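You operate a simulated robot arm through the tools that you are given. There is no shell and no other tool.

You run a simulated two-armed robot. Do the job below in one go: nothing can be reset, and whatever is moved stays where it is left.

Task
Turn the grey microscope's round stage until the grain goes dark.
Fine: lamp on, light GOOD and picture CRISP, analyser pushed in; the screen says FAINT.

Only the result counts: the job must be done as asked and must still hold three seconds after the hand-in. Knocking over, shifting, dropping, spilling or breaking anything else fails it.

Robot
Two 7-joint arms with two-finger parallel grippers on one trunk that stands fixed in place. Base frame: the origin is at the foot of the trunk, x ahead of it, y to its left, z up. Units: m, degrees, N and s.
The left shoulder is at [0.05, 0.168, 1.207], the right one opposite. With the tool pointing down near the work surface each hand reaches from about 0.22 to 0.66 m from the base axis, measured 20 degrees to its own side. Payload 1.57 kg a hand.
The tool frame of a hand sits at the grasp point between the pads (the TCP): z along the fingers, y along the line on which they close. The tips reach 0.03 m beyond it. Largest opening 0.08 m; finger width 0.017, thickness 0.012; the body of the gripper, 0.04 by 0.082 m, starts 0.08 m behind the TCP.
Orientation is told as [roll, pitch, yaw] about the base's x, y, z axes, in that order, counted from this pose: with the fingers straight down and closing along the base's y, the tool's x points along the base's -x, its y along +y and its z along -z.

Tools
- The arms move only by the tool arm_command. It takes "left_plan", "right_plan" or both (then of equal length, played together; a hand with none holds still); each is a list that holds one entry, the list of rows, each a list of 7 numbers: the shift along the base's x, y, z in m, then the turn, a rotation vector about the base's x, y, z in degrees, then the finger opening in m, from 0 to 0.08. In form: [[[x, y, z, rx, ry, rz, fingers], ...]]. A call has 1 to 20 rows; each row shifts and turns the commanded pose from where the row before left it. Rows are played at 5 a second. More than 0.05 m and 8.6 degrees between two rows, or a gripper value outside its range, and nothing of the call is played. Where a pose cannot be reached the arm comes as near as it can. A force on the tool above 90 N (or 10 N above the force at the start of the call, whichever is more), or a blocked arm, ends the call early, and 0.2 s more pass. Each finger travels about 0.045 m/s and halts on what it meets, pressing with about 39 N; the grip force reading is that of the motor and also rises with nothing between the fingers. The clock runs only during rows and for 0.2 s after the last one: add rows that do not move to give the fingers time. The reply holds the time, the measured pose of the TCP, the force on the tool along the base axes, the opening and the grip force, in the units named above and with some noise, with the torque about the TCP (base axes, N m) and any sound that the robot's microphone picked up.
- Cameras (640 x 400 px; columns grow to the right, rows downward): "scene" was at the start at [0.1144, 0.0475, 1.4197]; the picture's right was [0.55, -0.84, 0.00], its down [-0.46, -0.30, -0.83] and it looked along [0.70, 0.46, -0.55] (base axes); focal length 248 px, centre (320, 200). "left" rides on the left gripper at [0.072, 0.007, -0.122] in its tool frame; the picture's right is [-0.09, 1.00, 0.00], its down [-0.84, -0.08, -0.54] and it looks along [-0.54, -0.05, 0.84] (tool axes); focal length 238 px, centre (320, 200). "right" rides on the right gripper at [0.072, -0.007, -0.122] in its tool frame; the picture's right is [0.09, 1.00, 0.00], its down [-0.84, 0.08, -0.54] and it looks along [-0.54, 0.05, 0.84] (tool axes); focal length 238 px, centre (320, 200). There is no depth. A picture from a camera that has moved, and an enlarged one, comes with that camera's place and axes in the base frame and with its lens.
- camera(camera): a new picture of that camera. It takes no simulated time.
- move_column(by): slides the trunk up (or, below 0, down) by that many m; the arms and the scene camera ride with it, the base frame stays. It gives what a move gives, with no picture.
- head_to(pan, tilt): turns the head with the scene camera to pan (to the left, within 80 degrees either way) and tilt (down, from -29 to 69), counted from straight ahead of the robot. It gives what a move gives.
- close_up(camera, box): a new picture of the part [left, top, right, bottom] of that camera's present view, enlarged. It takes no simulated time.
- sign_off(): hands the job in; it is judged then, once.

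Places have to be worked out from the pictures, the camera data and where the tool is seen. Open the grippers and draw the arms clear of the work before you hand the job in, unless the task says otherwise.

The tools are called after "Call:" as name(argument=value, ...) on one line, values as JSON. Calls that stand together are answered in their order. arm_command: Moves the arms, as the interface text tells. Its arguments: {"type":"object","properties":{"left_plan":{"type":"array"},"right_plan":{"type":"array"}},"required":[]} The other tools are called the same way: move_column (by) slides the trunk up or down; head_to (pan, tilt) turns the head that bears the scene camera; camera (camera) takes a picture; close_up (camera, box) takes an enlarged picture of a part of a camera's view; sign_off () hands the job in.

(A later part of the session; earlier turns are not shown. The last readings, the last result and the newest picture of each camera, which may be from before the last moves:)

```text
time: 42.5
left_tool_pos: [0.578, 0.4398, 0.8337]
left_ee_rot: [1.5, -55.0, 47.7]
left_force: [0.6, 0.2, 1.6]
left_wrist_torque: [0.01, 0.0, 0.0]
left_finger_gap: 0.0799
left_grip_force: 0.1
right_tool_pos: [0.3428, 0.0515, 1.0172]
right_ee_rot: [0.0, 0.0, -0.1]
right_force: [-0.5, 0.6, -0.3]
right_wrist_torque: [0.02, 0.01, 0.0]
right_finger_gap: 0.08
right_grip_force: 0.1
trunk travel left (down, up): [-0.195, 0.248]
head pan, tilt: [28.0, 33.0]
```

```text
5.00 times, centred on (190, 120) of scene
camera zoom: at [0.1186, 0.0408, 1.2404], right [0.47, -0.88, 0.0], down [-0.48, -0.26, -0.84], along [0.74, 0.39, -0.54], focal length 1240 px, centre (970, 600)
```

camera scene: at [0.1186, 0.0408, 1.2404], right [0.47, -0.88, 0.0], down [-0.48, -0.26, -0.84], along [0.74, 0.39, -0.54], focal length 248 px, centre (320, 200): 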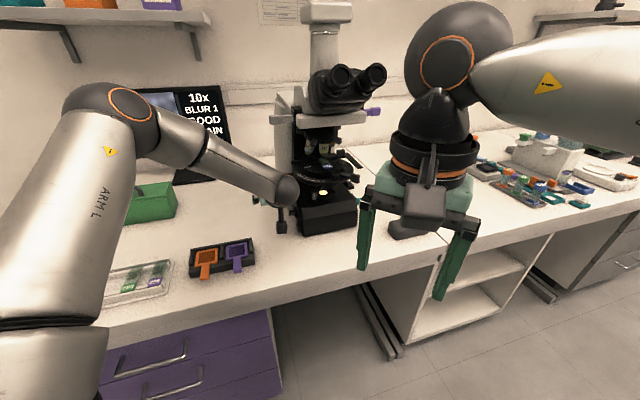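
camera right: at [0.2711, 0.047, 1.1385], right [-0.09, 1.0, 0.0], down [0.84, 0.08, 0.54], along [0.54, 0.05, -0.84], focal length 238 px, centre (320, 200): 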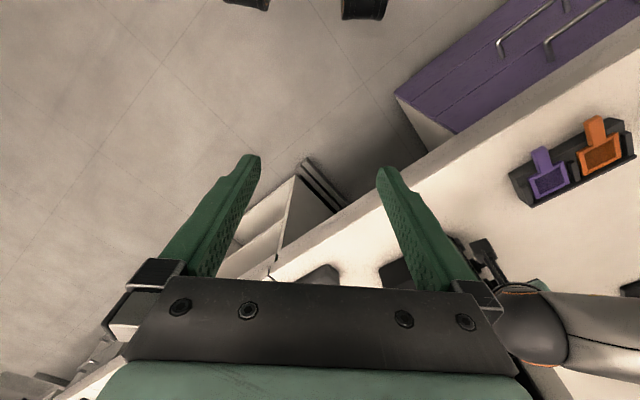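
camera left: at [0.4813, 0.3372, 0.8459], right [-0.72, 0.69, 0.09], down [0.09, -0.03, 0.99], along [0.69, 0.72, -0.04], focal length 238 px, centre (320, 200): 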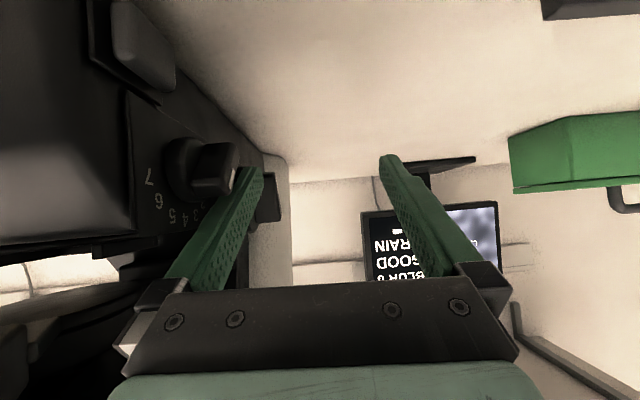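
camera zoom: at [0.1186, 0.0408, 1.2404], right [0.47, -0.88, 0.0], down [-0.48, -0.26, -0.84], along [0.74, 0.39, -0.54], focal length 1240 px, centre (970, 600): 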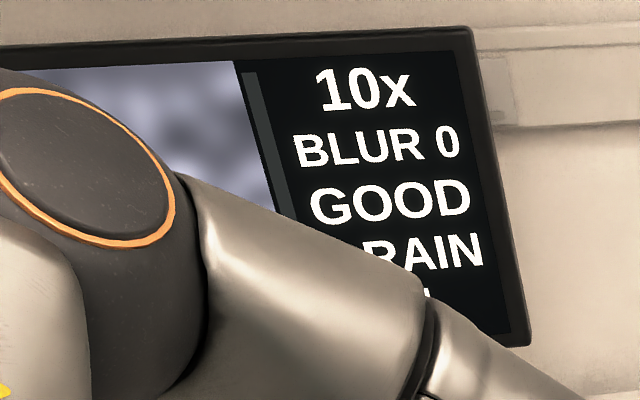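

The finger is now in front of the bar's lower end. I push rearward in small steps.

Call:
arm_command(left_plan=[[[0.0041, 0.0043, 0, 0, 0, 0, 0.08], [0.0034, 0.0036, 0, 0, 0, 0, 0.08], [0, 0, 0, 0, 0, 0, 0.08]]])

Call:
close_up(camera="left", box=[350, 180, 510, 300])

Call:
close_up(camera="left", box=[190, 70, 310, 230])

```text
time: 43.3
left_tool_pos: [0.5859, 0.4472, 0.8329]
left_ee_rot: [1.7, -54.8, 47.5]
left_force: [-2.5, -3.6, -1.9]
left_wrist_torque: [-0.03, 0.15, -0.26]
left_finger_gap: 0.0799
left_grip_force: 0.1
right_tool_pos: [0.344, 0.0524, 1.0167]
right_ee_rot: [-0.1, -0.1, 0.0]
right_force: [-0.3, -0.2, 0.1]
right_wrist_torque: [0.01, -0.01, 0.01]
right_finger_gap: 0.0797
right_grip_force: 0.1
trunk travel left (down, up): [-0.195, 0.248]
head pan, tilt: [28.0, 33.0]
```

```text
3.33 times, centred on (430, 240) of left
camera zoom: at [0.4887, 0.3446, 0.8455], right [-0.71, 0.69, 0.09], down [0.1, -0.03, 0.99], along [0.69, 0.72, -0.04], focal length 794 px, centre (-47, 67)
```

zoom: 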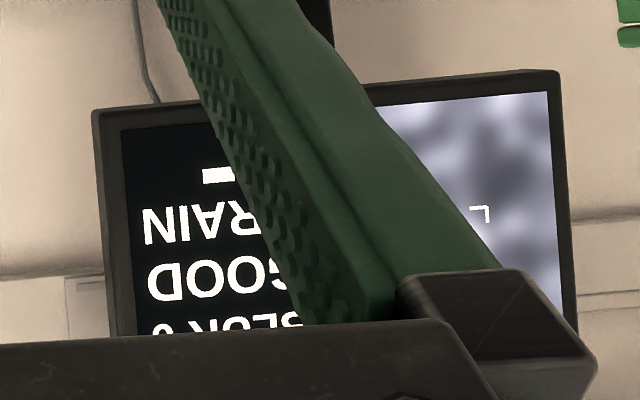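

```text
2.50 times, centred on (250, 150) of left
camera zoom: at [0.4887, 0.3446, 0.8455], right [-0.71, 0.69, 0.09], down [0.1, -0.03, 0.99], along [0.69, 0.72, -0.04], focal length 596 px, centre (495, 325)
```

zoom: 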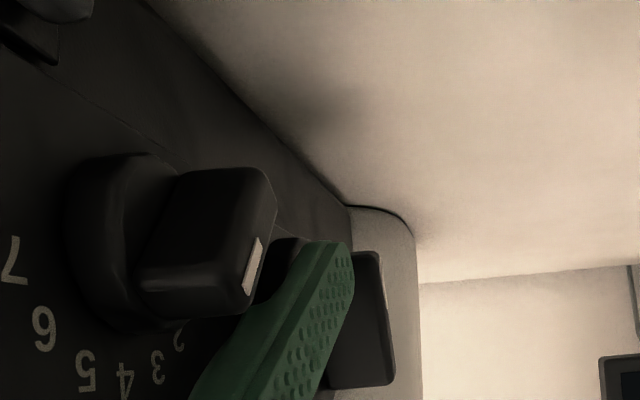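

In contact. I continue pushing and read the blur line.

Call:
arm_command(left_plan=[[[0.0028, 0.0029, 0, 0, 0, 0, 0.08], [0.0021, 0.0022, 0, 0, 0, 0, 0.08], [0, 0, 0, 0, 0, 0, 0.08]]])

Call:
close_up(camera="scene", box=[140, 80, 240, 160])

Call:
close_up(camera="left", box=[350, 180, 510, 300])

```text
time: 44.1
left_tool_pos: [0.5908, 0.4547, 0.8331]
left_ee_rot: [1.6, -54.8, 47.6]
left_force: [-2.3, -1.9, -3.6]
left_wrist_torque: [-0.02, 0.23, -0.15]
left_finger_gap: 0.0798
left_grip_force: 0.0
right_tool_pos: [0.3444, 0.0526, 1.0167]
right_ee_rot: [0.1, 0.1, 0.0]
right_force: [0.1, 0.7, -0.3]
right_wrist_torque: [0.0, 0.03, 0.02]
right_finger_gap: 0.08
right_grip_force: 0.1
trunk travel left (down, up): [-0.195, 0.248]
head pan, tilt: [28.0, 33.0]
```

```text
5.00 times, centred on (190, 120) of scene
camera zoom: at [0.1188, 0.0409, 1.2403], right [0.47, -0.88, 0.0], down [-0.48, -0.26, -0.84], along [0.74, 0.39, -0.54], focal length 1240 px, centre (970, 600)
```

zoom: 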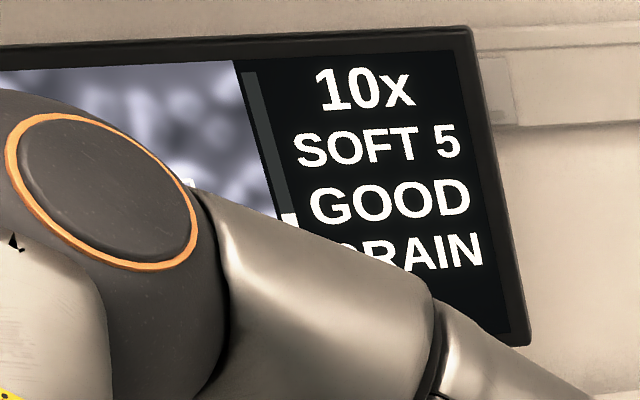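

```text
3.33 times, centred on (430, 240) of left
camera zoom: at [0.4941, 0.3507, 0.8451], right [-0.71, 0.69, 0.09], down [0.1, -0.03, 0.99], along [0.69, 0.72, -0.04], focal length 794 px, centre (-47, 67)
```

zoom: 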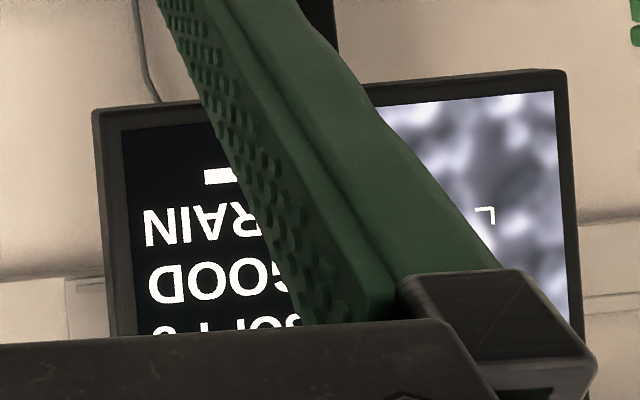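

SOFT 5 now, the right direction. I push a little more in about 1.5 mm steps.

Call:
arm_command(left_plan=[[[0.0012, 0.0013, 0, 0, 0, 0, 0.08], [0, 0, 0, 0, 0, 0, 0.08]]])

Call:
close_up(camera="scene", box=[140, 80, 240, 160])

```text
time: 44.7
left_tool_pos: [0.5933, 0.4554, 0.8341]
left_ee_rot: [1.6, -54.9, 47.8]
left_force: [-1.8, -0.9, -5.4]
left_wrist_torque: [0.05, 0.28, -0.08]
left_finger_gap: 0.0797
left_grip_force: 0.1
right_tool_pos: [0.3434, 0.0524, 1.0163]
right_ee_rot: [-0.1, 0.0, 0.0]
right_force: [0.6, 0.3, -0.4]
right_wrist_torque: [0.03, -0.02, 0.01]
right_finger_gap: 0.0801
right_grip_force: 0.0
trunk travel left (down, up): [-0.195, 0.248]
head pan, tilt: [28.0, 33.0]
```

```text
5.00 times, centred on (190, 120) of scene
camera zoom: at [0.1189, 0.041, 1.2403], right [0.47, -0.88, 0.0], down [-0.48, -0.26, -0.84], along [0.74, 0.39, -0.55], focal length 1240 px, centre (970, 600)
```

zoom: 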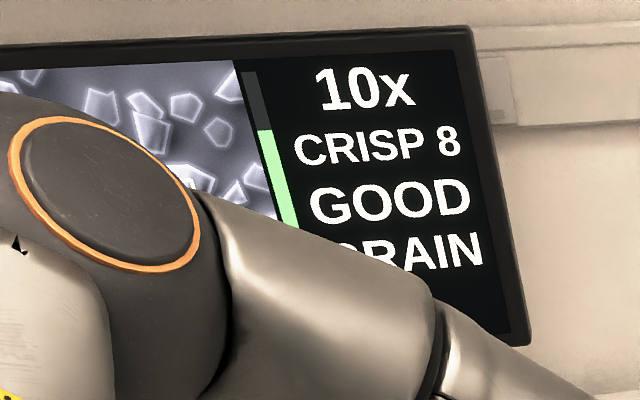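

CRISP 8 with a green gauge. I release by moving straight back along -a and then check it holds.

Call:
arm_command(left_plan=[[[-0.0069, -0.0072, 0, 0, 0, 0, 0.08], [-0.0069, -0.0072, 0.01, 0, 0, 0, 0.08], [-0.01, 0.0, 0.03, 0, 0, 0, 0.08], [-0.02, 0.0, 0.03, 0, 0, 0, 0.08], [0, 0, 0, 0, 0, 0, 0.08]]])

Call:
camera(camera="left")

Call:
camera(camera="scene")

Call:
close_up(camera="scene", box=[140, 80, 240, 160])

```text
time: 45.9
left_tool_pos: [0.5479, 0.439, 0.9059]
left_ee_rot: [1.7, -55.1, 47.6]
left_force: [-0.2, -0.1, -0.1]
left_wrist_torque: [0.04, 0.01, 0.0]
left_finger_gap: 0.0802
left_grip_force: 0.0
right_tool_pos: [0.3427, 0.053, 1.0177]
right_ee_rot: [0.0, 0.0, 0.0]
right_force: [0.4, 0.8, -0.3]
right_wrist_torque: [0.0, 0.0, 0.01]
right_finger_gap: 0.0798
right_grip_force: 0.0
trunk travel left (down, up): [-0.195, 0.248]
head pan, tilt: [28.0, 33.0]
```

```text
taken
camera left: at [0.4507, 0.3368, 0.9171], right [-0.71, 0.69, 0.09], down [0.1, -0.03, 0.99], along [0.69, 0.72, -0.04], focal length 238 px, centre (320, 200)
```

left: 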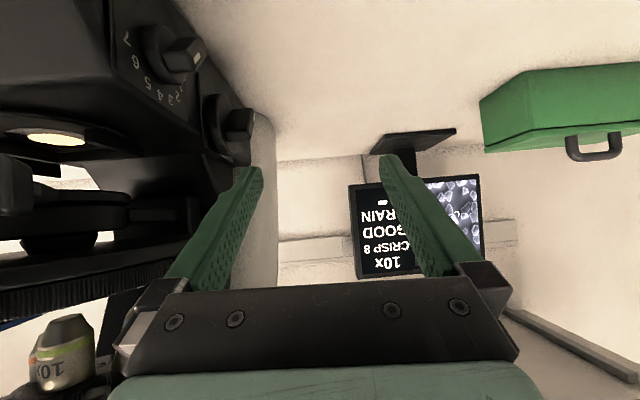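

```text
taken
camera scene: at [0.1185, 0.0408, 1.2404], right [0.47, -0.88, 0.0], down [-0.48, -0.26, -0.84], along [0.74, 0.39, -0.54], focal length 248 px, centre (320, 200)
```

scene: 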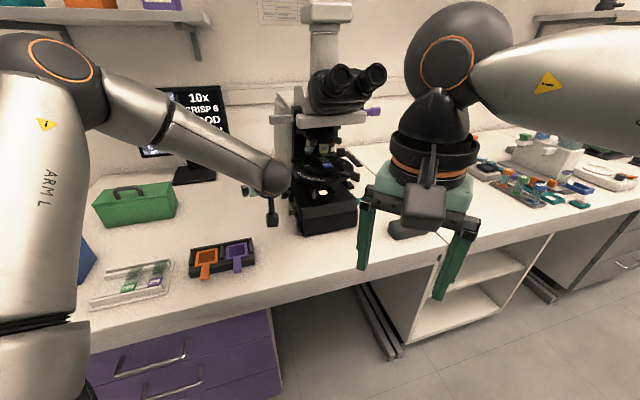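

```text
5.00 times, centred on (190, 120) of scene
camera zoom: at [0.1185, 0.0408, 1.2404], right [0.47, -0.88, 0.0], down [-0.48, -0.26, -0.84], along [0.74, 0.39, -0.54], focal length 1240 px, centre (970, 600)
```

zoom: 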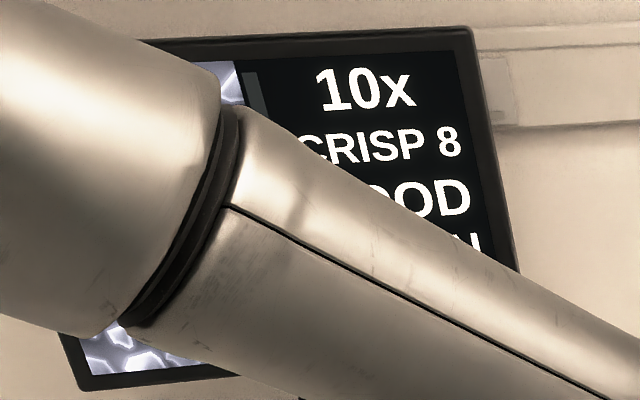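

CRISP 8 and GOOD hold. Next is the analyser tab ("UPPER"), roughly at (0.570, 0.393, 1.095). I move the hand outward 5 cm first, then up to its level for a look.

Call:
arm_command(left_plan=[[[-0.018, 0.0172, 0, 0, 0, 0, 0.08], [-0.018, 0.0172, 0, 0, 0, 0, 0.08], [-0.005, 0, 0.04, 0, 0, 0, 0.08], [-0.005, 0, 0.04, 0, 0, 0, 0.08], [-0.005, 0, 0.04, 0, 0, 0, 0.08], [-0.005, 0, 0.02, 0, 0, 0, 0.08], [0, 0, 0, 0, 0, 0, 0.08]]])

Call:
camera(camera="left")

Call:
camera(camera="scene")

```text
time: 47.5
left_tool_pos: [0.4937, 0.4758, 1.0469]
left_ee_rot: [1.6, -54.8, 47.6]
left_force: [-0.3, -0.2, -0.4]
left_wrist_torque: [0.03, 0.0, 0.0]
left_finger_gap: 0.0801
left_grip_force: 0.0
right_tool_pos: [0.344, 0.0526, 1.017]
right_ee_rot: [0.1, 0.0, 0.0]
right_force: [-0.7, -0.1, -0.4]
right_wrist_torque: [0.03, 0.0, 0.0]
right_finger_gap: 0.08
right_grip_force: 0.1
trunk travel left (down, up): [-0.195, 0.248]
head pan, tilt: [28.0, 33.0]
```

```text
taken
camera left: at [0.396, 0.3732, 1.0581], right [-0.71, 0.69, 0.09], down [0.1, -0.03, 0.99], along [0.69, 0.72, -0.04], focal length 238 px, centre (320, 200)
```

left: 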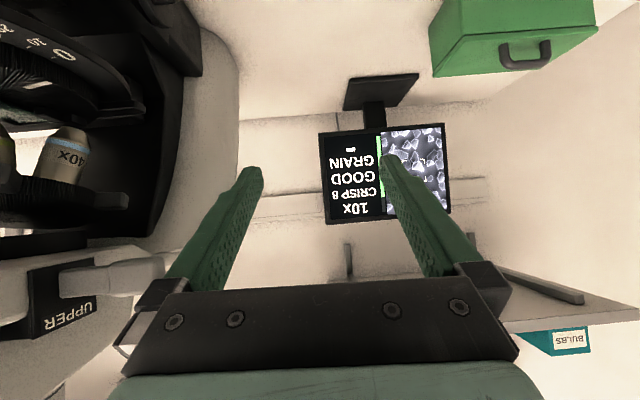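

```text
taken
camera scene: at [0.1185, 0.0409, 1.2404], right [0.47, -0.88, 0.0], down [-0.48, -0.26, -0.84], along [0.74, 0.39, -0.54], focal length 248 px, centre (320, 200)
```

scene: 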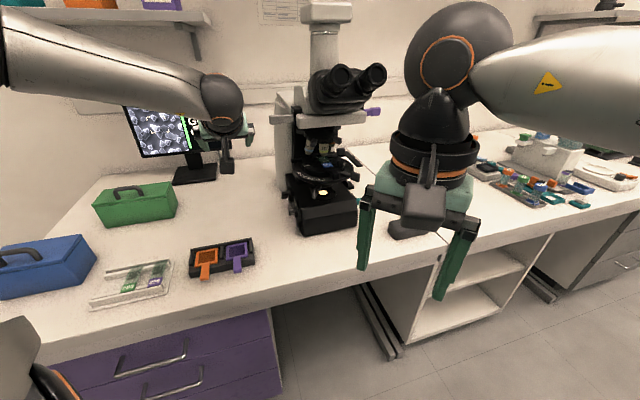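

I zoom on the UPPER slider.

Call:
close_up(camera="left", box=[20, 220, 200, 350])

Call:
close_up(camera="scene", box=[260, 90, 340, 150])

```text
3.08 times, centred on (110, 285) of left
camera zoom: at [0.396, 0.3732, 1.0581], right [-0.71, 0.69, 0.09], down [0.1, -0.03, 0.99], along [0.69, 0.72, -0.04], focal length 733 px, centre (966, -62)
```

zoom: 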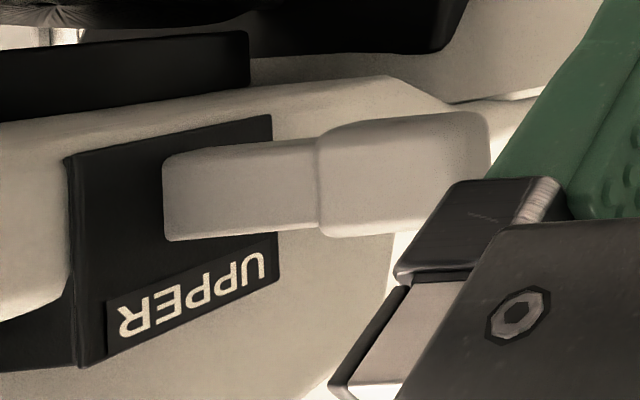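

```text
6.67 times, centred on (300, 120) of scene
camera zoom: at [0.1185, 0.0409, 1.2404], right [0.47, -0.88, 0.0], down [-0.48, -0.26, -0.84], along [0.74, 0.39, -0.54], focal length 1654 px, centre (453, 733)
```

zoom: 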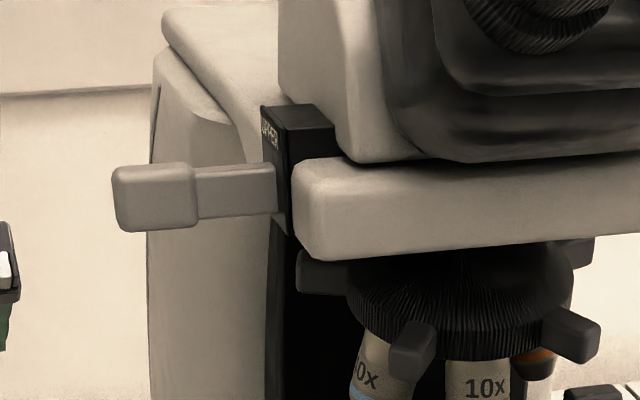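

The tab's outer end is at about (0.571, 0.412, 1.089). I raise the hand so the inner finger is level with it, and move inward to within about a centimetre.

Call:
arm_command(left_plan=[[[-0.0018, -0.0018, 0.025, 0, 0, 0, 0.08], [-0.0018, -0.0018, 0.025, 0, 0, 0, 0.08], [0.0124, -0.0121, 0, 0, 0, 0, 0.08], [0.0124, -0.0121, 0, 0, 0, 0, 0.08], [0, 0, 0, 0, 0, 0, 0.08]]])

Call:
camera(camera="left")

Call:
close_up(camera="scene", box=[210, 80, 340, 170])

```text
time: 48.7
left_tool_pos: [0.514, 0.4482, 1.0935]
left_ee_rot: [1.5, -54.8, 47.8]
left_force: [-0.4, 0.0, -0.1]
left_wrist_torque: [0.02, 0.01, -0.02]
left_finger_gap: 0.0801
left_grip_force: 0.0
right_tool_pos: [0.344, 0.0529, 1.0171]
right_ee_rot: [0.0, 0.1, 0.0]
right_force: [-0.4, 0.2, -0.4]
right_wrist_torque: [-0.01, -0.04, 0.0]
right_finger_gap: 0.0801
right_grip_force: 0.0
trunk travel left (down, up): [-0.195, 0.248]
head pan, tilt: [28.0, 33.0]
```

```text
taken
camera left: at [0.4173, 0.3443, 1.1052], right [-0.72, 0.69, 0.09], down [0.1, -0.03, 0.99], along [0.69, 0.72, -0.04], focal length 238 px, centre (320, 200)
```

left: 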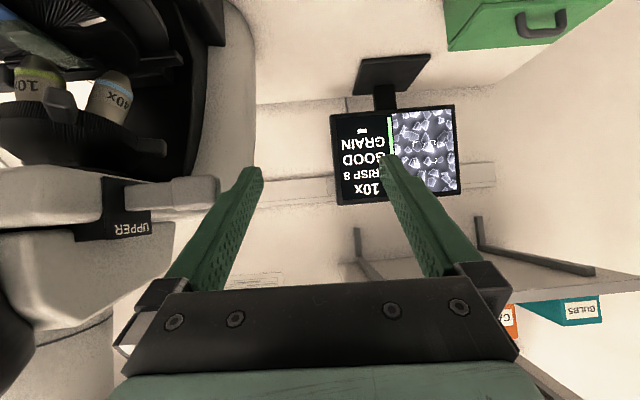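

```text
4.44 times, centred on (275, 125) of scene
camera zoom: at [0.1186, 0.0408, 1.2404], right [0.47, -0.88, 0.0], down [-0.48, -0.26, -0.84], along [0.74, 0.39, -0.54], focal length 1102 px, centre (520, 533)
```

zoom: 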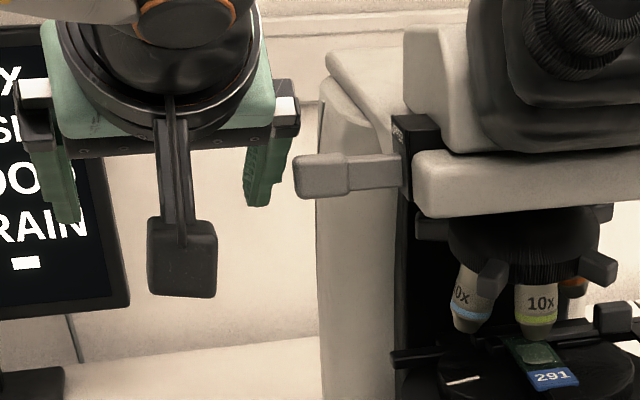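

The finger is level with the tab, gap about 1.5 cm. I push inward in steps.

Call:
arm_command(left_plan=[[[0.0072, -0.0069, 0, 0, 0, 0, 0.08], [0.0036, -0.0035, 0, 0, 0, 0, 0.08], [0.0036, -0.0035, 0, 0, 0, 0, 0.08], [0, 0, 0, 0, 0, 0, 0.08]]])

Call:
camera(camera="left")

Call:
close_up(camera="scene", box=[210, 80, 340, 170])

```text
time: 49.7
left_tool_pos: [0.5282, 0.4326, 1.0943]
left_ee_rot: [1.6, -54.9, 47.8]
left_force: [0.6, 0.7, -0.2]
left_wrist_torque: [0.0, 0.0, 0.0]
left_finger_gap: 0.0799
left_grip_force: 0.0
right_tool_pos: [0.344, 0.0519, 1.0175]
right_ee_rot: [0.0, 0.0, 0.0]
right_force: [-0.5, 0.4, -0.2]
right_wrist_torque: [-0.01, -0.02, -0.02]
right_finger_gap: 0.08
right_grip_force: 0.0
trunk travel left (down, up): [-0.195, 0.248]
head pan, tilt: [28.0, 33.0]
```

```text
taken
camera left: at [0.4314, 0.3292, 1.1059], right [-0.71, 0.69, 0.09], down [0.1, -0.03, 0.99], along [0.69, 0.72, -0.04], focal length 238 px, centre (320, 200)
```

left: 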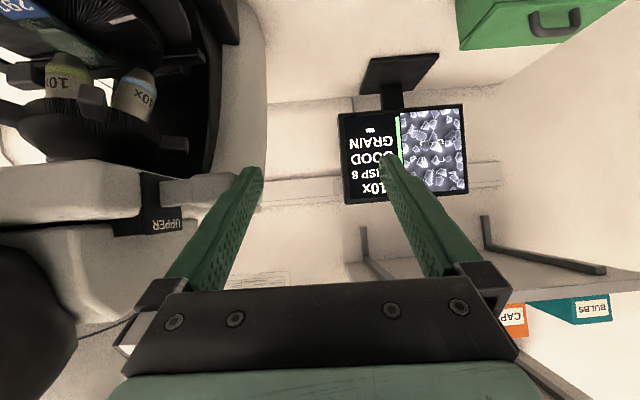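

```text
4.44 times, centred on (275, 125) of scene
camera zoom: at [0.1186, 0.0408, 1.2404], right [0.47, -0.88, 0.0], down [-0.48, -0.26, -0.84], along [0.74, 0.39, -0.54], focal length 1102 px, centre (520, 533)
```

zoom: 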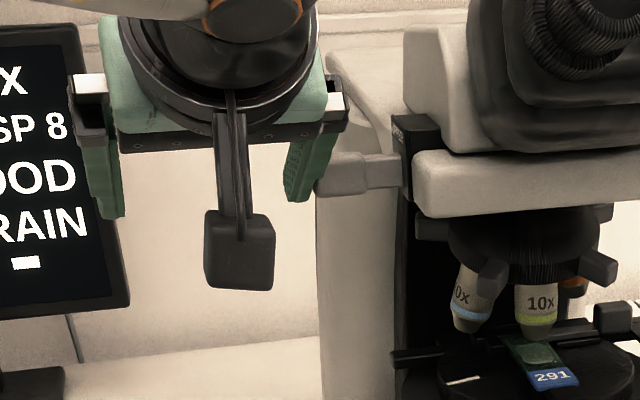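

The slider is moving in with little force. I keep pushing in 4 mm steps.

Call:
arm_command(left_plan=[[[0.0029, -0.0028, 0, 0, 0, 0, 0.08], [0.0029, -0.0028, 0, 0, 0, 0, 0.08], [0.0029, -0.0028, 0, 0, 0, 0, 0.08], [0, 0, 0, 0, 0, 0, 0.08]]])

Call:
camera(camera="left")

Call:
close_up(camera="scene", box=[210, 80, 340, 170])

```text
time: 50.7
left_tool_pos: [0.5372, 0.424, 1.0936]
left_ee_rot: [1.6, -54.9, 47.6]
left_force: [0.5, 0.1, 0.4]
left_wrist_torque: [0.02, 0.06, 0.06]
left_finger_gap: 0.0798
left_grip_force: 0.0
right_tool_pos: [0.3435, 0.0531, 1.0168]
right_ee_rot: [0.0, 0.0, 0.0]
right_force: [0.0, -0.7, -0.1]
right_wrist_torque: [-0.03, 0.01, 0.02]
right_finger_gap: 0.0802
right_grip_force: 0.1
trunk travel left (down, up): [-0.195, 0.248]
head pan, tilt: [28.0, 33.0]
```

```text
taken
camera left: at [0.4398, 0.3206, 1.1054], right [-0.72, 0.69, 0.09], down [0.1, -0.03, 0.99], along [0.69, 0.72, -0.04], focal length 238 px, centre (320, 200)
```

left: 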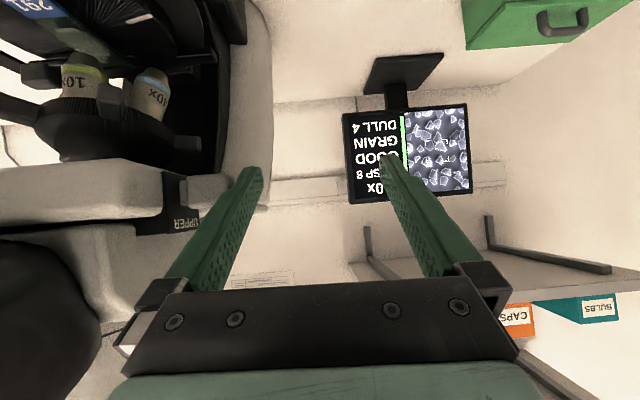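

```text
4.44 times, centred on (275, 125) of scene
camera zoom: at [0.1186, 0.0408, 1.2404], right [0.47, -0.88, 0.0], down [-0.48, -0.26, -0.84], along [0.74, 0.39, -0.54], focal length 1102 px, centre (520, 533)
```

zoom: 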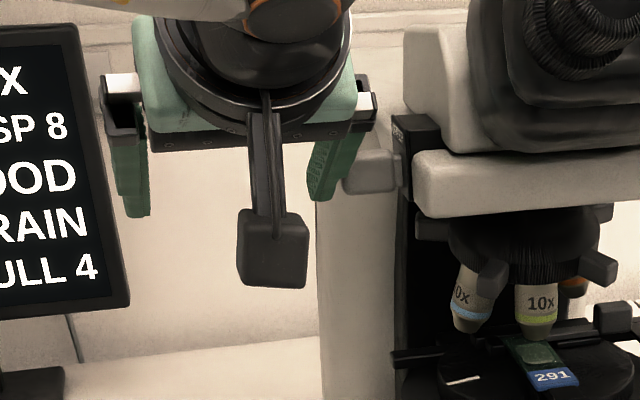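

The last line lit up: DULL 4, so the analyser is engaging. I push it the last few millimetres to its stop.

Call:
arm_command(left_plan=[[[0.0021, -0.0021, 0, 0, 0, 0, 0.08], [0.0021, -0.0021, 0, 0, 0, 0, 0.08], [0, 0, 0, 0, 0, 0, 0.08]]])

Call:
close_up(camera="left", box=[100, 130, 280, 260])

Call:
close_up(camera="scene", box=[210, 80, 340, 170])

```text
time: 51.5
left_tool_pos: [0.5404, 0.4204, 1.0933]
left_ee_rot: [1.5, -54.9, 47.8]
left_force: [-2.4, 1.7, -0.8]
left_wrist_torque: [0.03, 0.04, -0.02]
left_finger_gap: 0.0776
left_grip_force: 0.0
right_tool_pos: [0.3435, 0.0523, 1.0173]
right_ee_rot: [0.0, 0.0, 0.0]
right_force: [0.3, 0.2, 0.5]
right_wrist_torque: [-0.05, 0.0, 0.01]
right_finger_gap: 0.08
right_grip_force: 0.1
trunk travel left (down, up): [-0.195, 0.248]
head pan, tilt: [28.0, 33.0]
```

```text
3.08 times, centred on (190, 195) of left
camera zoom: at [0.4434, 0.3169, 1.1051], right [-0.72, 0.69, 0.09], down [0.1, -0.03, 0.99], along [0.69, 0.72, -0.04], focal length 733 px, centre (720, 215)
```

zoom: 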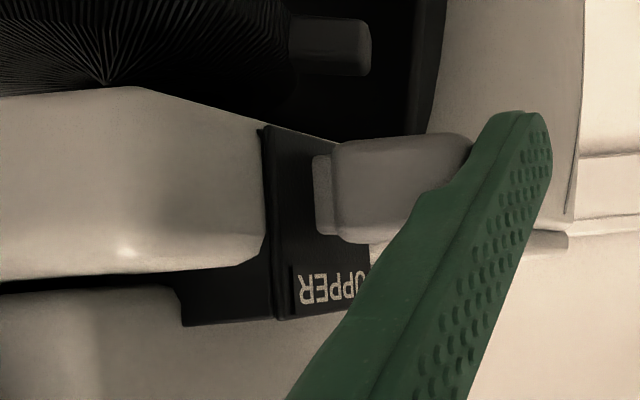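

```text
4.44 times, centred on (275, 125) of scene
camera zoom: at [0.1184, 0.0411, 1.2404], right [0.47, -0.88, 0.0], down [-0.48, -0.26, -0.84], along [0.74, 0.39, -0.54], focal length 1102 px, centre (520, 533)
```

zoom: 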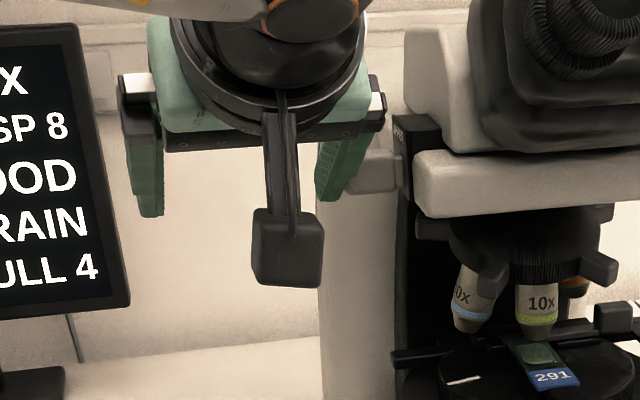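

The slider is at its stop (the finger began to yield slightly). I withdraw outward and look at the stage from above to see how its handles lie.

Call:
arm_command(left_plan=[[[-0.0143, 0.0138, 0, 0, 0, 0, 0.08], [-0.0215, 0.0207, 0, 0, 0, 0, 0.08], [-0.025, -0.01, 0, 0, 0, 0, 0.08], [-0.03, -0.02, 0, 0, 0, 0, 0.08], [-0.03, -0.02, 0.0, 0, 0, 0, 0.08], [0, 0, 0, 0, 0, 0, 0.08]]])

Call:
camera(camera="left")

Call:
camera(camera="scene")

Call:
close_up(camera="scene", box=[270, 140, 390, 240])

Call:
close_up(camera="left", box=[60, 0, 280, 160])

```text
time: 52.9
left_tool_pos: [0.4183, 0.4069, 1.0945]
left_ee_rot: [1.6, -54.9, 47.7]
left_force: [0.0, 0.8, -0.4]
left_wrist_torque: [0.0, 0.02, -0.03]
left_finger_gap: 0.0801
left_grip_force: 0.0
right_tool_pos: [0.3443, 0.0542, 1.0175]
right_ee_rot: [0.0, -0.1, 0.0]
right_force: [0.0, -0.2, 0.1]
right_wrist_torque: [-0.01, -0.01, 0.01]
right_finger_gap: 0.0801
right_grip_force: 0.0
trunk travel left (down, up): [-0.195, 0.248]
head pan, tilt: [28.0, 33.0]
```

```text
taken
camera left: at [0.3216, 0.3031, 1.1062], right [-0.72, 0.69, 0.09], down [0.1, -0.03, 0.99], along [0.69, 0.72, -0.04], focal length 238 px, centre (320, 200)
```

left: 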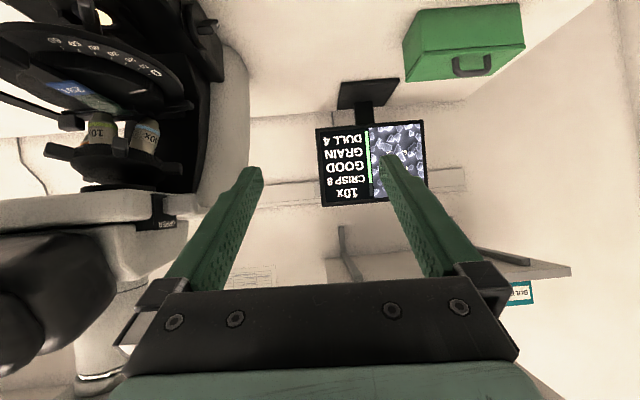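

```text
taken
camera scene: at [0.1185, 0.0408, 1.2404], right [0.47, -0.88, 0.0], down [-0.48, -0.26, -0.84], along [0.74, 0.39, -0.54], focal length 248 px, centre (320, 200)
```

scene: 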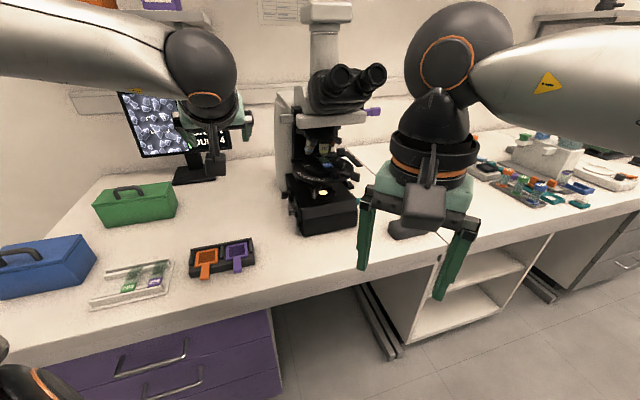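

```text
4.00 times, centred on (330, 190) of scene
camera zoom: at [0.1185, 0.0408, 1.2404], right [0.47, -0.88, 0.0], down [-0.48, -0.26, -0.84], along [0.74, 0.39, -0.54], focal length 992 px, centre (280, 240)
```

zoom: 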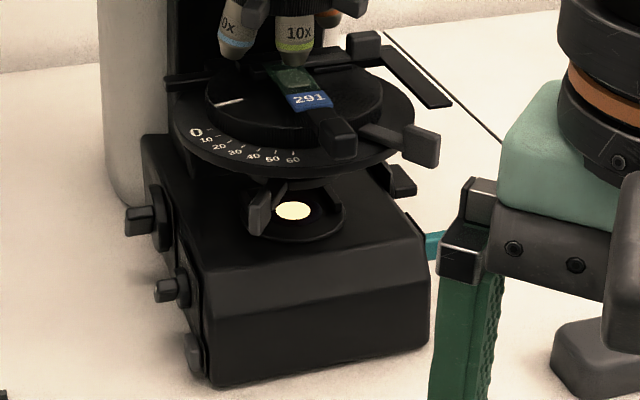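

```text
2.50 times, centred on (170, 80) of left
camera zoom: at [0.3216, 0.3031, 1.1062], right [-0.72, 0.69, 0.09], down [0.1, -0.03, 0.99], along [0.69, 0.72, -0.04], focal length 596 px, centre (695, 500)
```

zoom: 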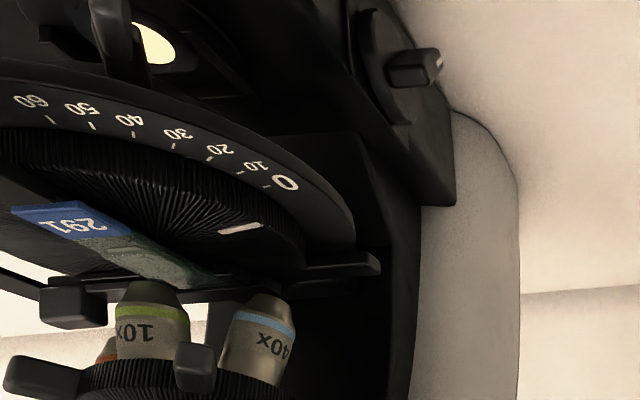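

I enlarge the stage strongly to identify what turns with the disc.

Call:
close_up(camera="scene", box=[305, 145, 395, 195])

Call:
close_up(camera="left", box=[0, 20, 160, 150])

```text
7.11 times, centred on (350, 170) of scene
camera zoom: at [0.1185, 0.0408, 1.2404], right [0.47, -0.88, 0.0], down [-0.48, -0.26, -0.84], along [0.74, 0.39, -0.54], focal length 1764 px, centre (107, 413)
```

zoom: 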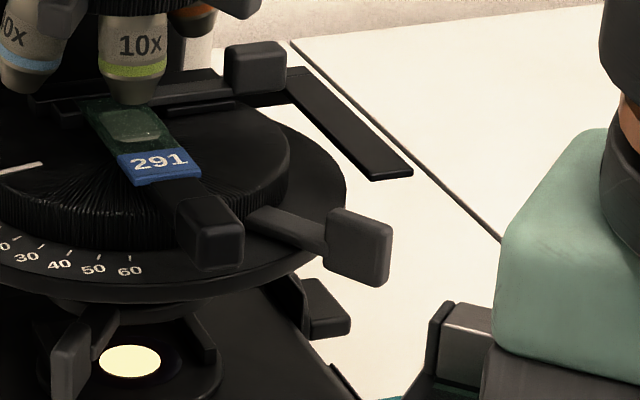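

```text
3.08 times, centred on (80, 85) of left
camera zoom: at [0.3216, 0.3031, 1.1062], right [-0.72, 0.69, 0.09], down [0.1, -0.03, 0.99], along [0.69, 0.72, -0.04], focal length 733 px, centre (1058, 554)
```

zoom: 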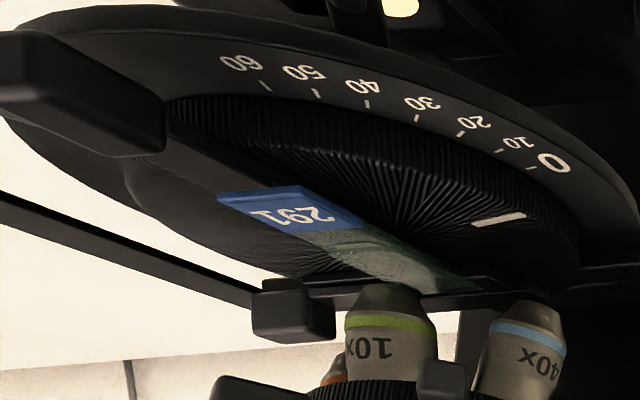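

The stage centre works out near (0.717, 0.346); black-block arm ends near (0.622, 0.266, 0.955) at the front, the grey-block arm near (0.663, 0.225, 0.942) front-right. Before choosing which handle turns the disc, I slide the right hand aside a little to use its camera on the stage.

Call:
arm_command(right_plan=[[[-0.02, -0.03, 0.0, 0, -6, 0, 0.08], [-0.02, -0.03, 0.0, 0, -6, 0, 0.08], [-0.02, -0.03, 0.0, 0, -6, 8, 0.08], [0, -0.02, 0.0, 0, -6, 8, 0.08], [0, 0, 0, 0, 0, 8, 0.08], [0, 0, 0, 0, 0, 0, 0.08]]])

Call:
camera(camera="right")

Call:
camera(camera="scene")

```text
refused: row 3 steps farther than a row can; nothing moved
```

```text
taken
camera right: at [0.271, 0.047, 1.1385], right [-0.09, 1.0, 0.0], down [0.84, 0.08, 0.54], along [0.54, 0.05, -0.84], focal length 238 px, centre (320, 200)
```

right: 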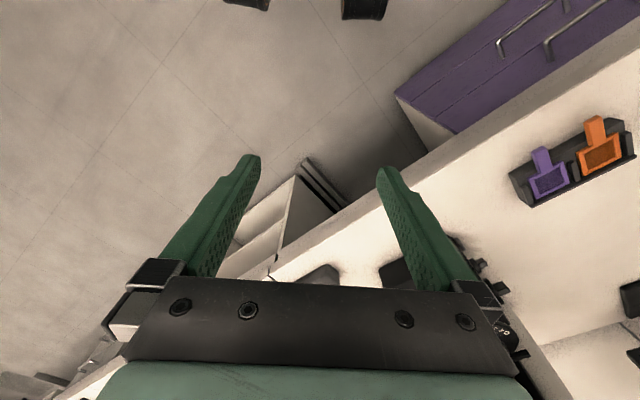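

```text
taken
camera scene: at [0.1185, 0.0408, 1.2404], right [0.47, -0.88, 0.0], down [-0.48, -0.26, -0.84], along [0.74, 0.39, -0.54], focal length 248 px, centre (320, 200)
```

scene: 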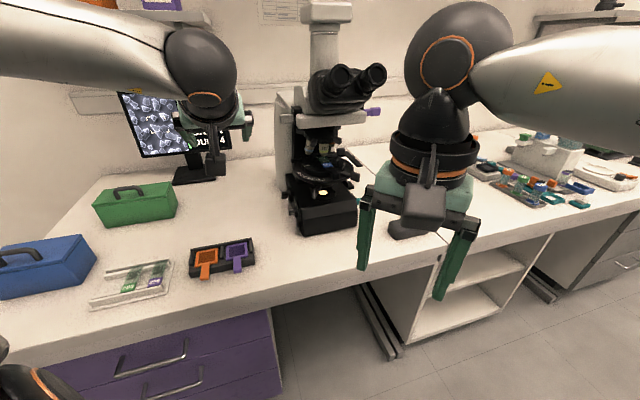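

That row was too large a step; I split the turn into smaller ones: pitch up first, then yaw toward the microscope.

Call:
arm_command(right_plan=[[[-0.015, -0.02, 0.0, 0, -6, 0, 0.08], [-0.015, -0.02, 0.0, 0, -6, 0, 0.08], [-0.015, -0.02, 0.0, 0, -6, 0, 0.08], [0, -0.02, 0.0, 0, -6, 0, 0.08], [0, 0, 0, 0, 0, 8, 0.08], [0, 0, 0, 0, 0, 8, 0.08], [0, 0, 0, 0, 0, 8, 0.08], [0, 0, 0, 0, 0, 0, 0.08]]])

Call:
camera(camera="right")

Call:
camera(camera="scene")

```text
time: 54.7
left_tool_pos: [0.4183, 0.4061, 1.0948]
left_ee_rot: [1.5, -54.9, 47.6]
left_force: [-0.1, -0.9, 0.4]
left_wrist_torque: [-0.03, -0.01, -0.03]
left_finger_gap: 0.0798
left_grip_force: 0.1
right_tool_pos: [0.2983, -0.0272, 1.017]
right_ee_rot: [0.0, -24.0, 24.1]
right_force: [-0.6, 0.4, -0.3]
right_wrist_torque: [-0.03, 0.0, -0.01]
right_finger_gap: 0.0801
right_grip_force: 0.1
trunk travel left (down, up): [-0.195, 0.248]
head pan, tilt: [28.0, 33.0]
```

```text
taken
camera right: at [0.1954, -0.0799, 1.0983], right [-0.48, 0.87, -0.04], down [0.46, 0.29, 0.84], along [0.74, 0.39, -0.55], focal length 238 px, centre (320, 200)
```

right: 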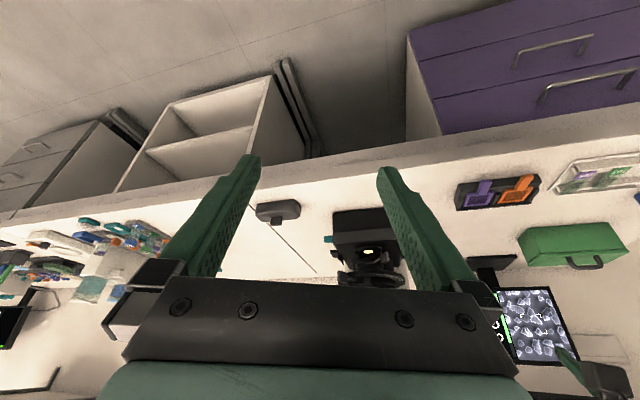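

```text
taken
camera scene: at [0.1186, 0.0408, 1.2404], right [0.47, -0.88, 0.0], down [-0.48, -0.26, -0.84], along [0.74, 0.39, -0.54], focal length 248 px, centre (320, 200)
```

scene: 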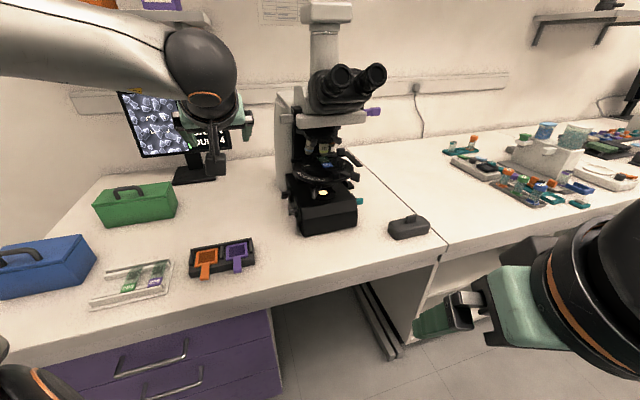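

Good, the right arm is clear of the scene view too. I pitch its camera up another 16° to bring the stage in frame.

Call:
arm_command(right_plan=[[[0, 0, 0.0, 3.25, -7.3, 0, 0.08], [0, 0, 0.0, 3.25, -7.3, 0, 0.08], [0, 0, 0, 0, 0, 0, 0.08]]])

Call:
camera(camera="right")

Call:
close_up(camera="right", box=[300, 100, 460, 280])

```text
time: 55.5
left_tool_pos: [0.4193, 0.4065, 1.0952]
left_ee_rot: [1.6, -54.9, 47.6]
left_force: [0.3, -0.4, 1.4]
left_wrist_torque: [0.0, 0.0, 0.03]
left_finger_gap: 0.0801
left_grip_force: 0.1
right_tool_pos: [0.2984, -0.0278, 1.0173]
right_ee_rot: [0.1, -40.2, 24.0]
right_force: [0.5, 0.8, 1.3]
right_wrist_torque: [-0.01, 0.02, 0.02]
right_finger_gap: 0.0799
right_grip_force: 0.1
trunk travel left (down, up): [-0.195, 0.248]
head pan, tilt: [28.0, 33.0]
```

```text
taken
camera right: at [0.1785, -0.0868, 1.0635], right [-0.47, 0.88, -0.06], down [0.24, 0.19, 0.95], along [0.85, 0.43, -0.3], focal length 238 px, centre (320, 200)
```

right: 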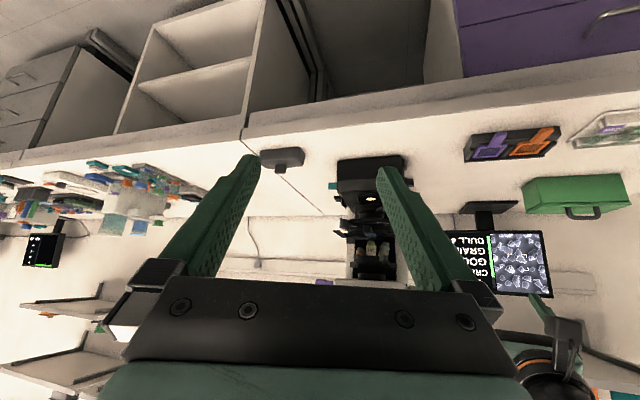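

```text
2.22 times, centred on (380, 190) of right
camera zoom: at [0.1785, -0.0868, 1.0635], right [-0.47, 0.88, -0.06], down [0.24, 0.19, 0.95], along [0.85, 0.43, -0.3], focal length 530 px, centre (187, 222)
```

zoom: 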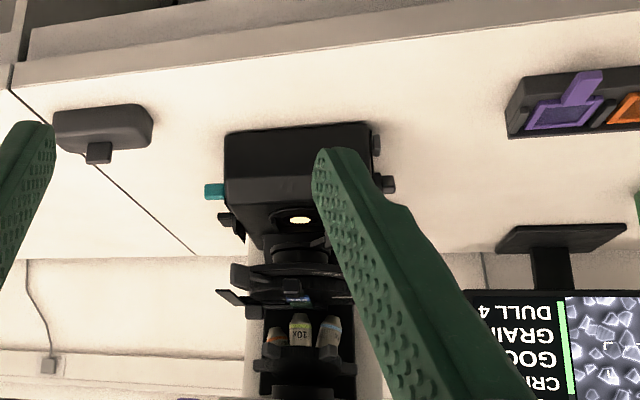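

The right camera now shows both screen and stage front. A small yaw (+7°) will bring the microscope between its fingers.

Call:
arm_command(right_plan=[[[0, 0, 0.0, 0, 0, 7, 0.08], [0, 0, 0, 0, 0, 0, 0.08]]])

Call:
camera(camera="right")

Call:
close_up(camera="right", box=[275, 190, 365, 260])

```text
time: 56.1
left_tool_pos: [0.4197, 0.4074, 1.0948]
left_ee_rot: [1.5, -55.0, 47.6]
left_force: [0.5, 0.4, 0.2]
left_wrist_torque: [0.02, -0.02, -0.02]
left_finger_gap: 0.0801
left_grip_force: 0.0
right_tool_pos: [0.2986, -0.028, 1.0161]
right_ee_rot: [0.0, -40.0, 31.0]
right_force: [0.0, -0.7, -0.5]
right_wrist_torque: [0.03, 0.0, 0.0]
right_finger_gap: 0.0799
right_grip_force: 0.1
trunk travel left (down, up): [-0.195, 0.248]
head pan, tilt: [28.0, 33.0]
```

```text
taken
camera right: at [0.1873, -0.1011, 1.0634], right [-0.57, 0.82, -0.06], down [0.21, 0.22, 0.95], along [0.79, 0.53, -0.3], focal length 238 px, centre (320, 200)
```

right: 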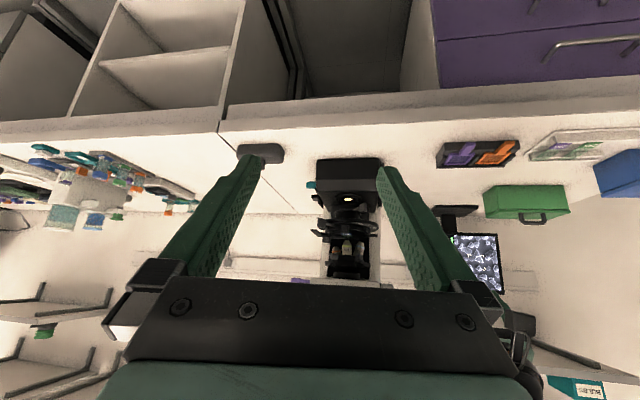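

```text
5.71 times, centred on (320, 225) of right
camera zoom: at [0.1873, -0.1011, 1.0634], right [-0.57, 0.82, -0.06], down [0.21, 0.22, 0.95], along [0.79, 0.53, -0.3], focal length 1362 px, centre (320, 57)
```

zoom: 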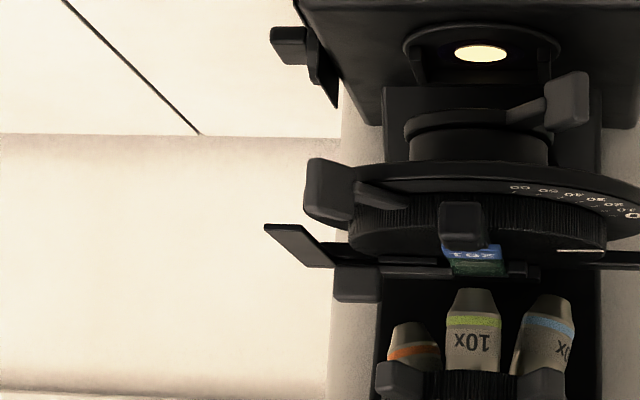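

The right view makes it clear: the black block belongs to the slide carrier on top, while the grey arm grows from the rotating disc's side, so grey is the stage handle, block at about (0.663, 0.227, 0.942). I bring the left hand round to the microscope's front, lower and more level, gripper opened to 4 cm to cage that block.

Call:
arm_command(left_plan=[[[0.004, -0.03, -0.017, 4.8, -5.75, 0, 0.06], [0.004, -0.03, -0.017, 4.8, -5.75, 0, 0.04], [0.004, -0.03, -0.017, 0, 0, -8, 0.04], [0.004, -0.03, -0.017, 0, 0, 0, 0.04], [0.004, -0.03, -0.017, 0, 0, 0, 0.04], [0.004, -0.03, -0.017, 0, 0, 0, 0.04], [0, 0, 0, 0, 0, 0, 0.04]]])

Call:
camera(camera="left")

Call:
camera(camera="scene")

Call:
camera(camera="right")

```text
time: 57.7
left_tool_pos: [0.4452, 0.2366, 0.9949]
left_ee_rot: [-4.4, -69.5, 44.9]
left_force: [0.9, 0.5, 0.1]
left_wrist_torque: [-0.01, 0.02, -0.03]
left_finger_gap: 0.0399
left_grip_force: 0.1
left hand out of reach, approached as far as the arm can: row 6
right_tool_pos: [0.2986, -0.0273, 1.0169]
right_ee_rot: [0.0, -40.0, 31.0]
right_force: [0.3, -0.1, 0.0]
right_wrist_torque: [0.0, -0.01, -0.02]
right_finger_gap: 0.0802
right_grip_force: 0.1
trunk travel left (down, up): [-0.195, 0.248]
head pan, tilt: [28.0, 33.0]
```

```text
taken
camera left: at [0.3358, 0.1491, 0.97], right [-0.63, 0.78, 0.06], down [-0.13, -0.18, 0.98], along [0.77, 0.6, 0.21], focal length 238 px, centre (320, 200)
```

left: 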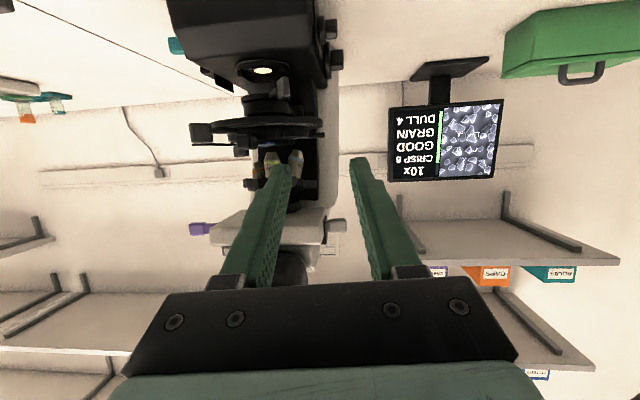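

```text
taken
camera scene: at [0.1188, 0.0408, 1.2403], right [0.47, -0.88, 0.0], down [-0.48, -0.26, -0.84], along [0.74, 0.39, -0.54], focal length 248 px, centre (320, 200)
```

scene: 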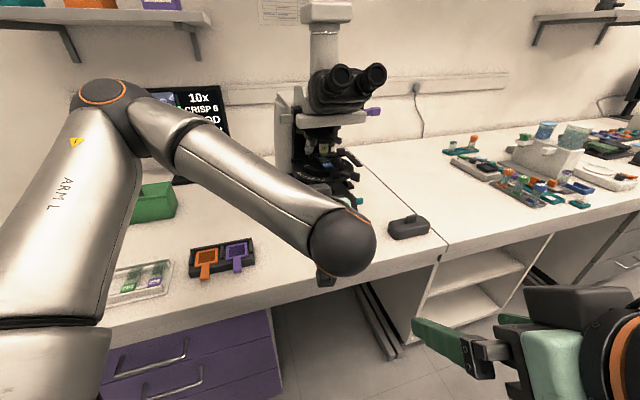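

```text
taken
camera right: at [0.1874, -0.1009, 1.0634], right [-0.57, 0.82, -0.06], down [0.21, 0.22, 0.95], along [0.79, 0.53, -0.3], focal length 238 px, centre (320, 200)
```

right: 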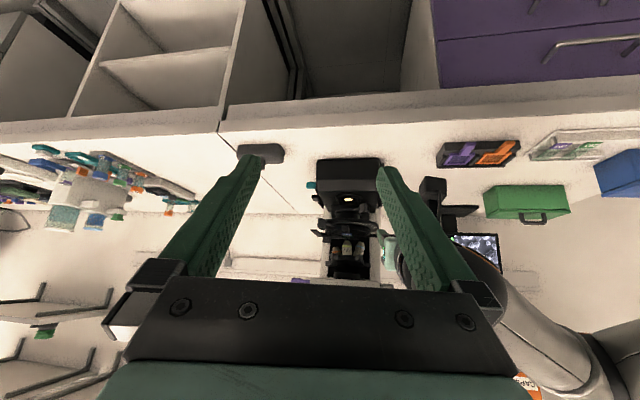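

The left camera confirms the grey block at (0.663, 0.226, 0.942). The arm hit a wrist limit, so I ease yaw back to about 25° while going forward toward the approach spot.

Call:
arm_command(left_plan=[[[0.02, -0.008, -0.006, 0, 0, -7, 0.04], [0.02, -0.008, -0.006, 0, 0, -7, 0.04], [0.02, -0.008, -0.006, 0, 0, -6, 0.04], [0.02, -0.008, -0.006, 0, 0, 0, 0.04], [0, 0, 0, 0, 0, 0, 0.04]]])

Call:
camera(camera="left")

Call:
camera(camera="scene")

```text
time: 58.9
left_tool_pos: [0.5258, 0.2061, 0.9705]
left_ee_rot: [-4.2, -69.5, 24.8]
left_force: [-0.4, 0.4, 0.2]
left_wrist_torque: [-0.04, 0.0, -0.03]
left_finger_gap: 0.0401
left_grip_force: 0.1
right_tool_pos: [0.3001, -0.0262, 1.0167]
right_ee_rot: [0.0, -40.0, 31.0]
right_force: [0.6, -0.3, 0.5]
right_wrist_torque: [-0.01, 0.0, 0.02]
right_finger_gap: 0.08
right_grip_force: 0.0
trunk travel left (down, up): [-0.195, 0.248]
head pan, tilt: [28.0, 33.0]
```

```text
taken
camera left: at [0.3935, 0.1602, 0.9462], right [-0.32, 0.94, 0.06], down [-0.18, -0.13, 0.97], along [0.93, 0.31, 0.22], focal length 238 px, centre (320, 200)
```

left: 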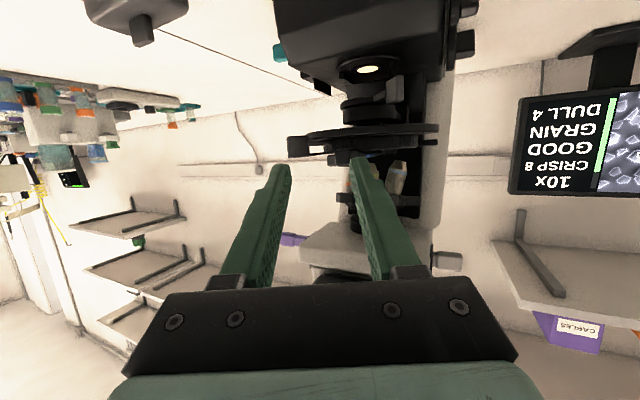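

```text
taken
camera scene: at [0.1187, 0.0408, 1.2404], right [0.47, -0.88, 0.0], down [-0.48, -0.26, -0.84], along [0.74, 0.39, -0.54], focal length 248 px, centre (320, 200)
```

scene: 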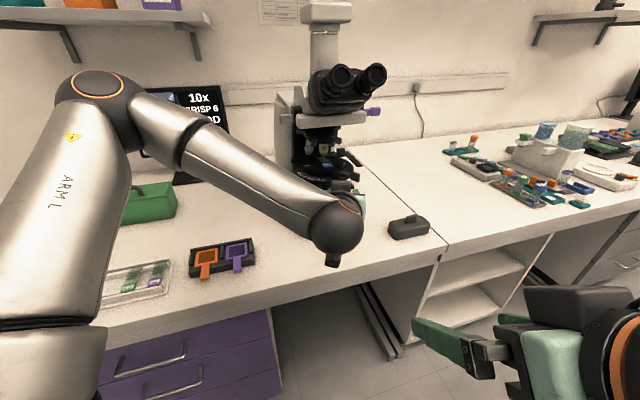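

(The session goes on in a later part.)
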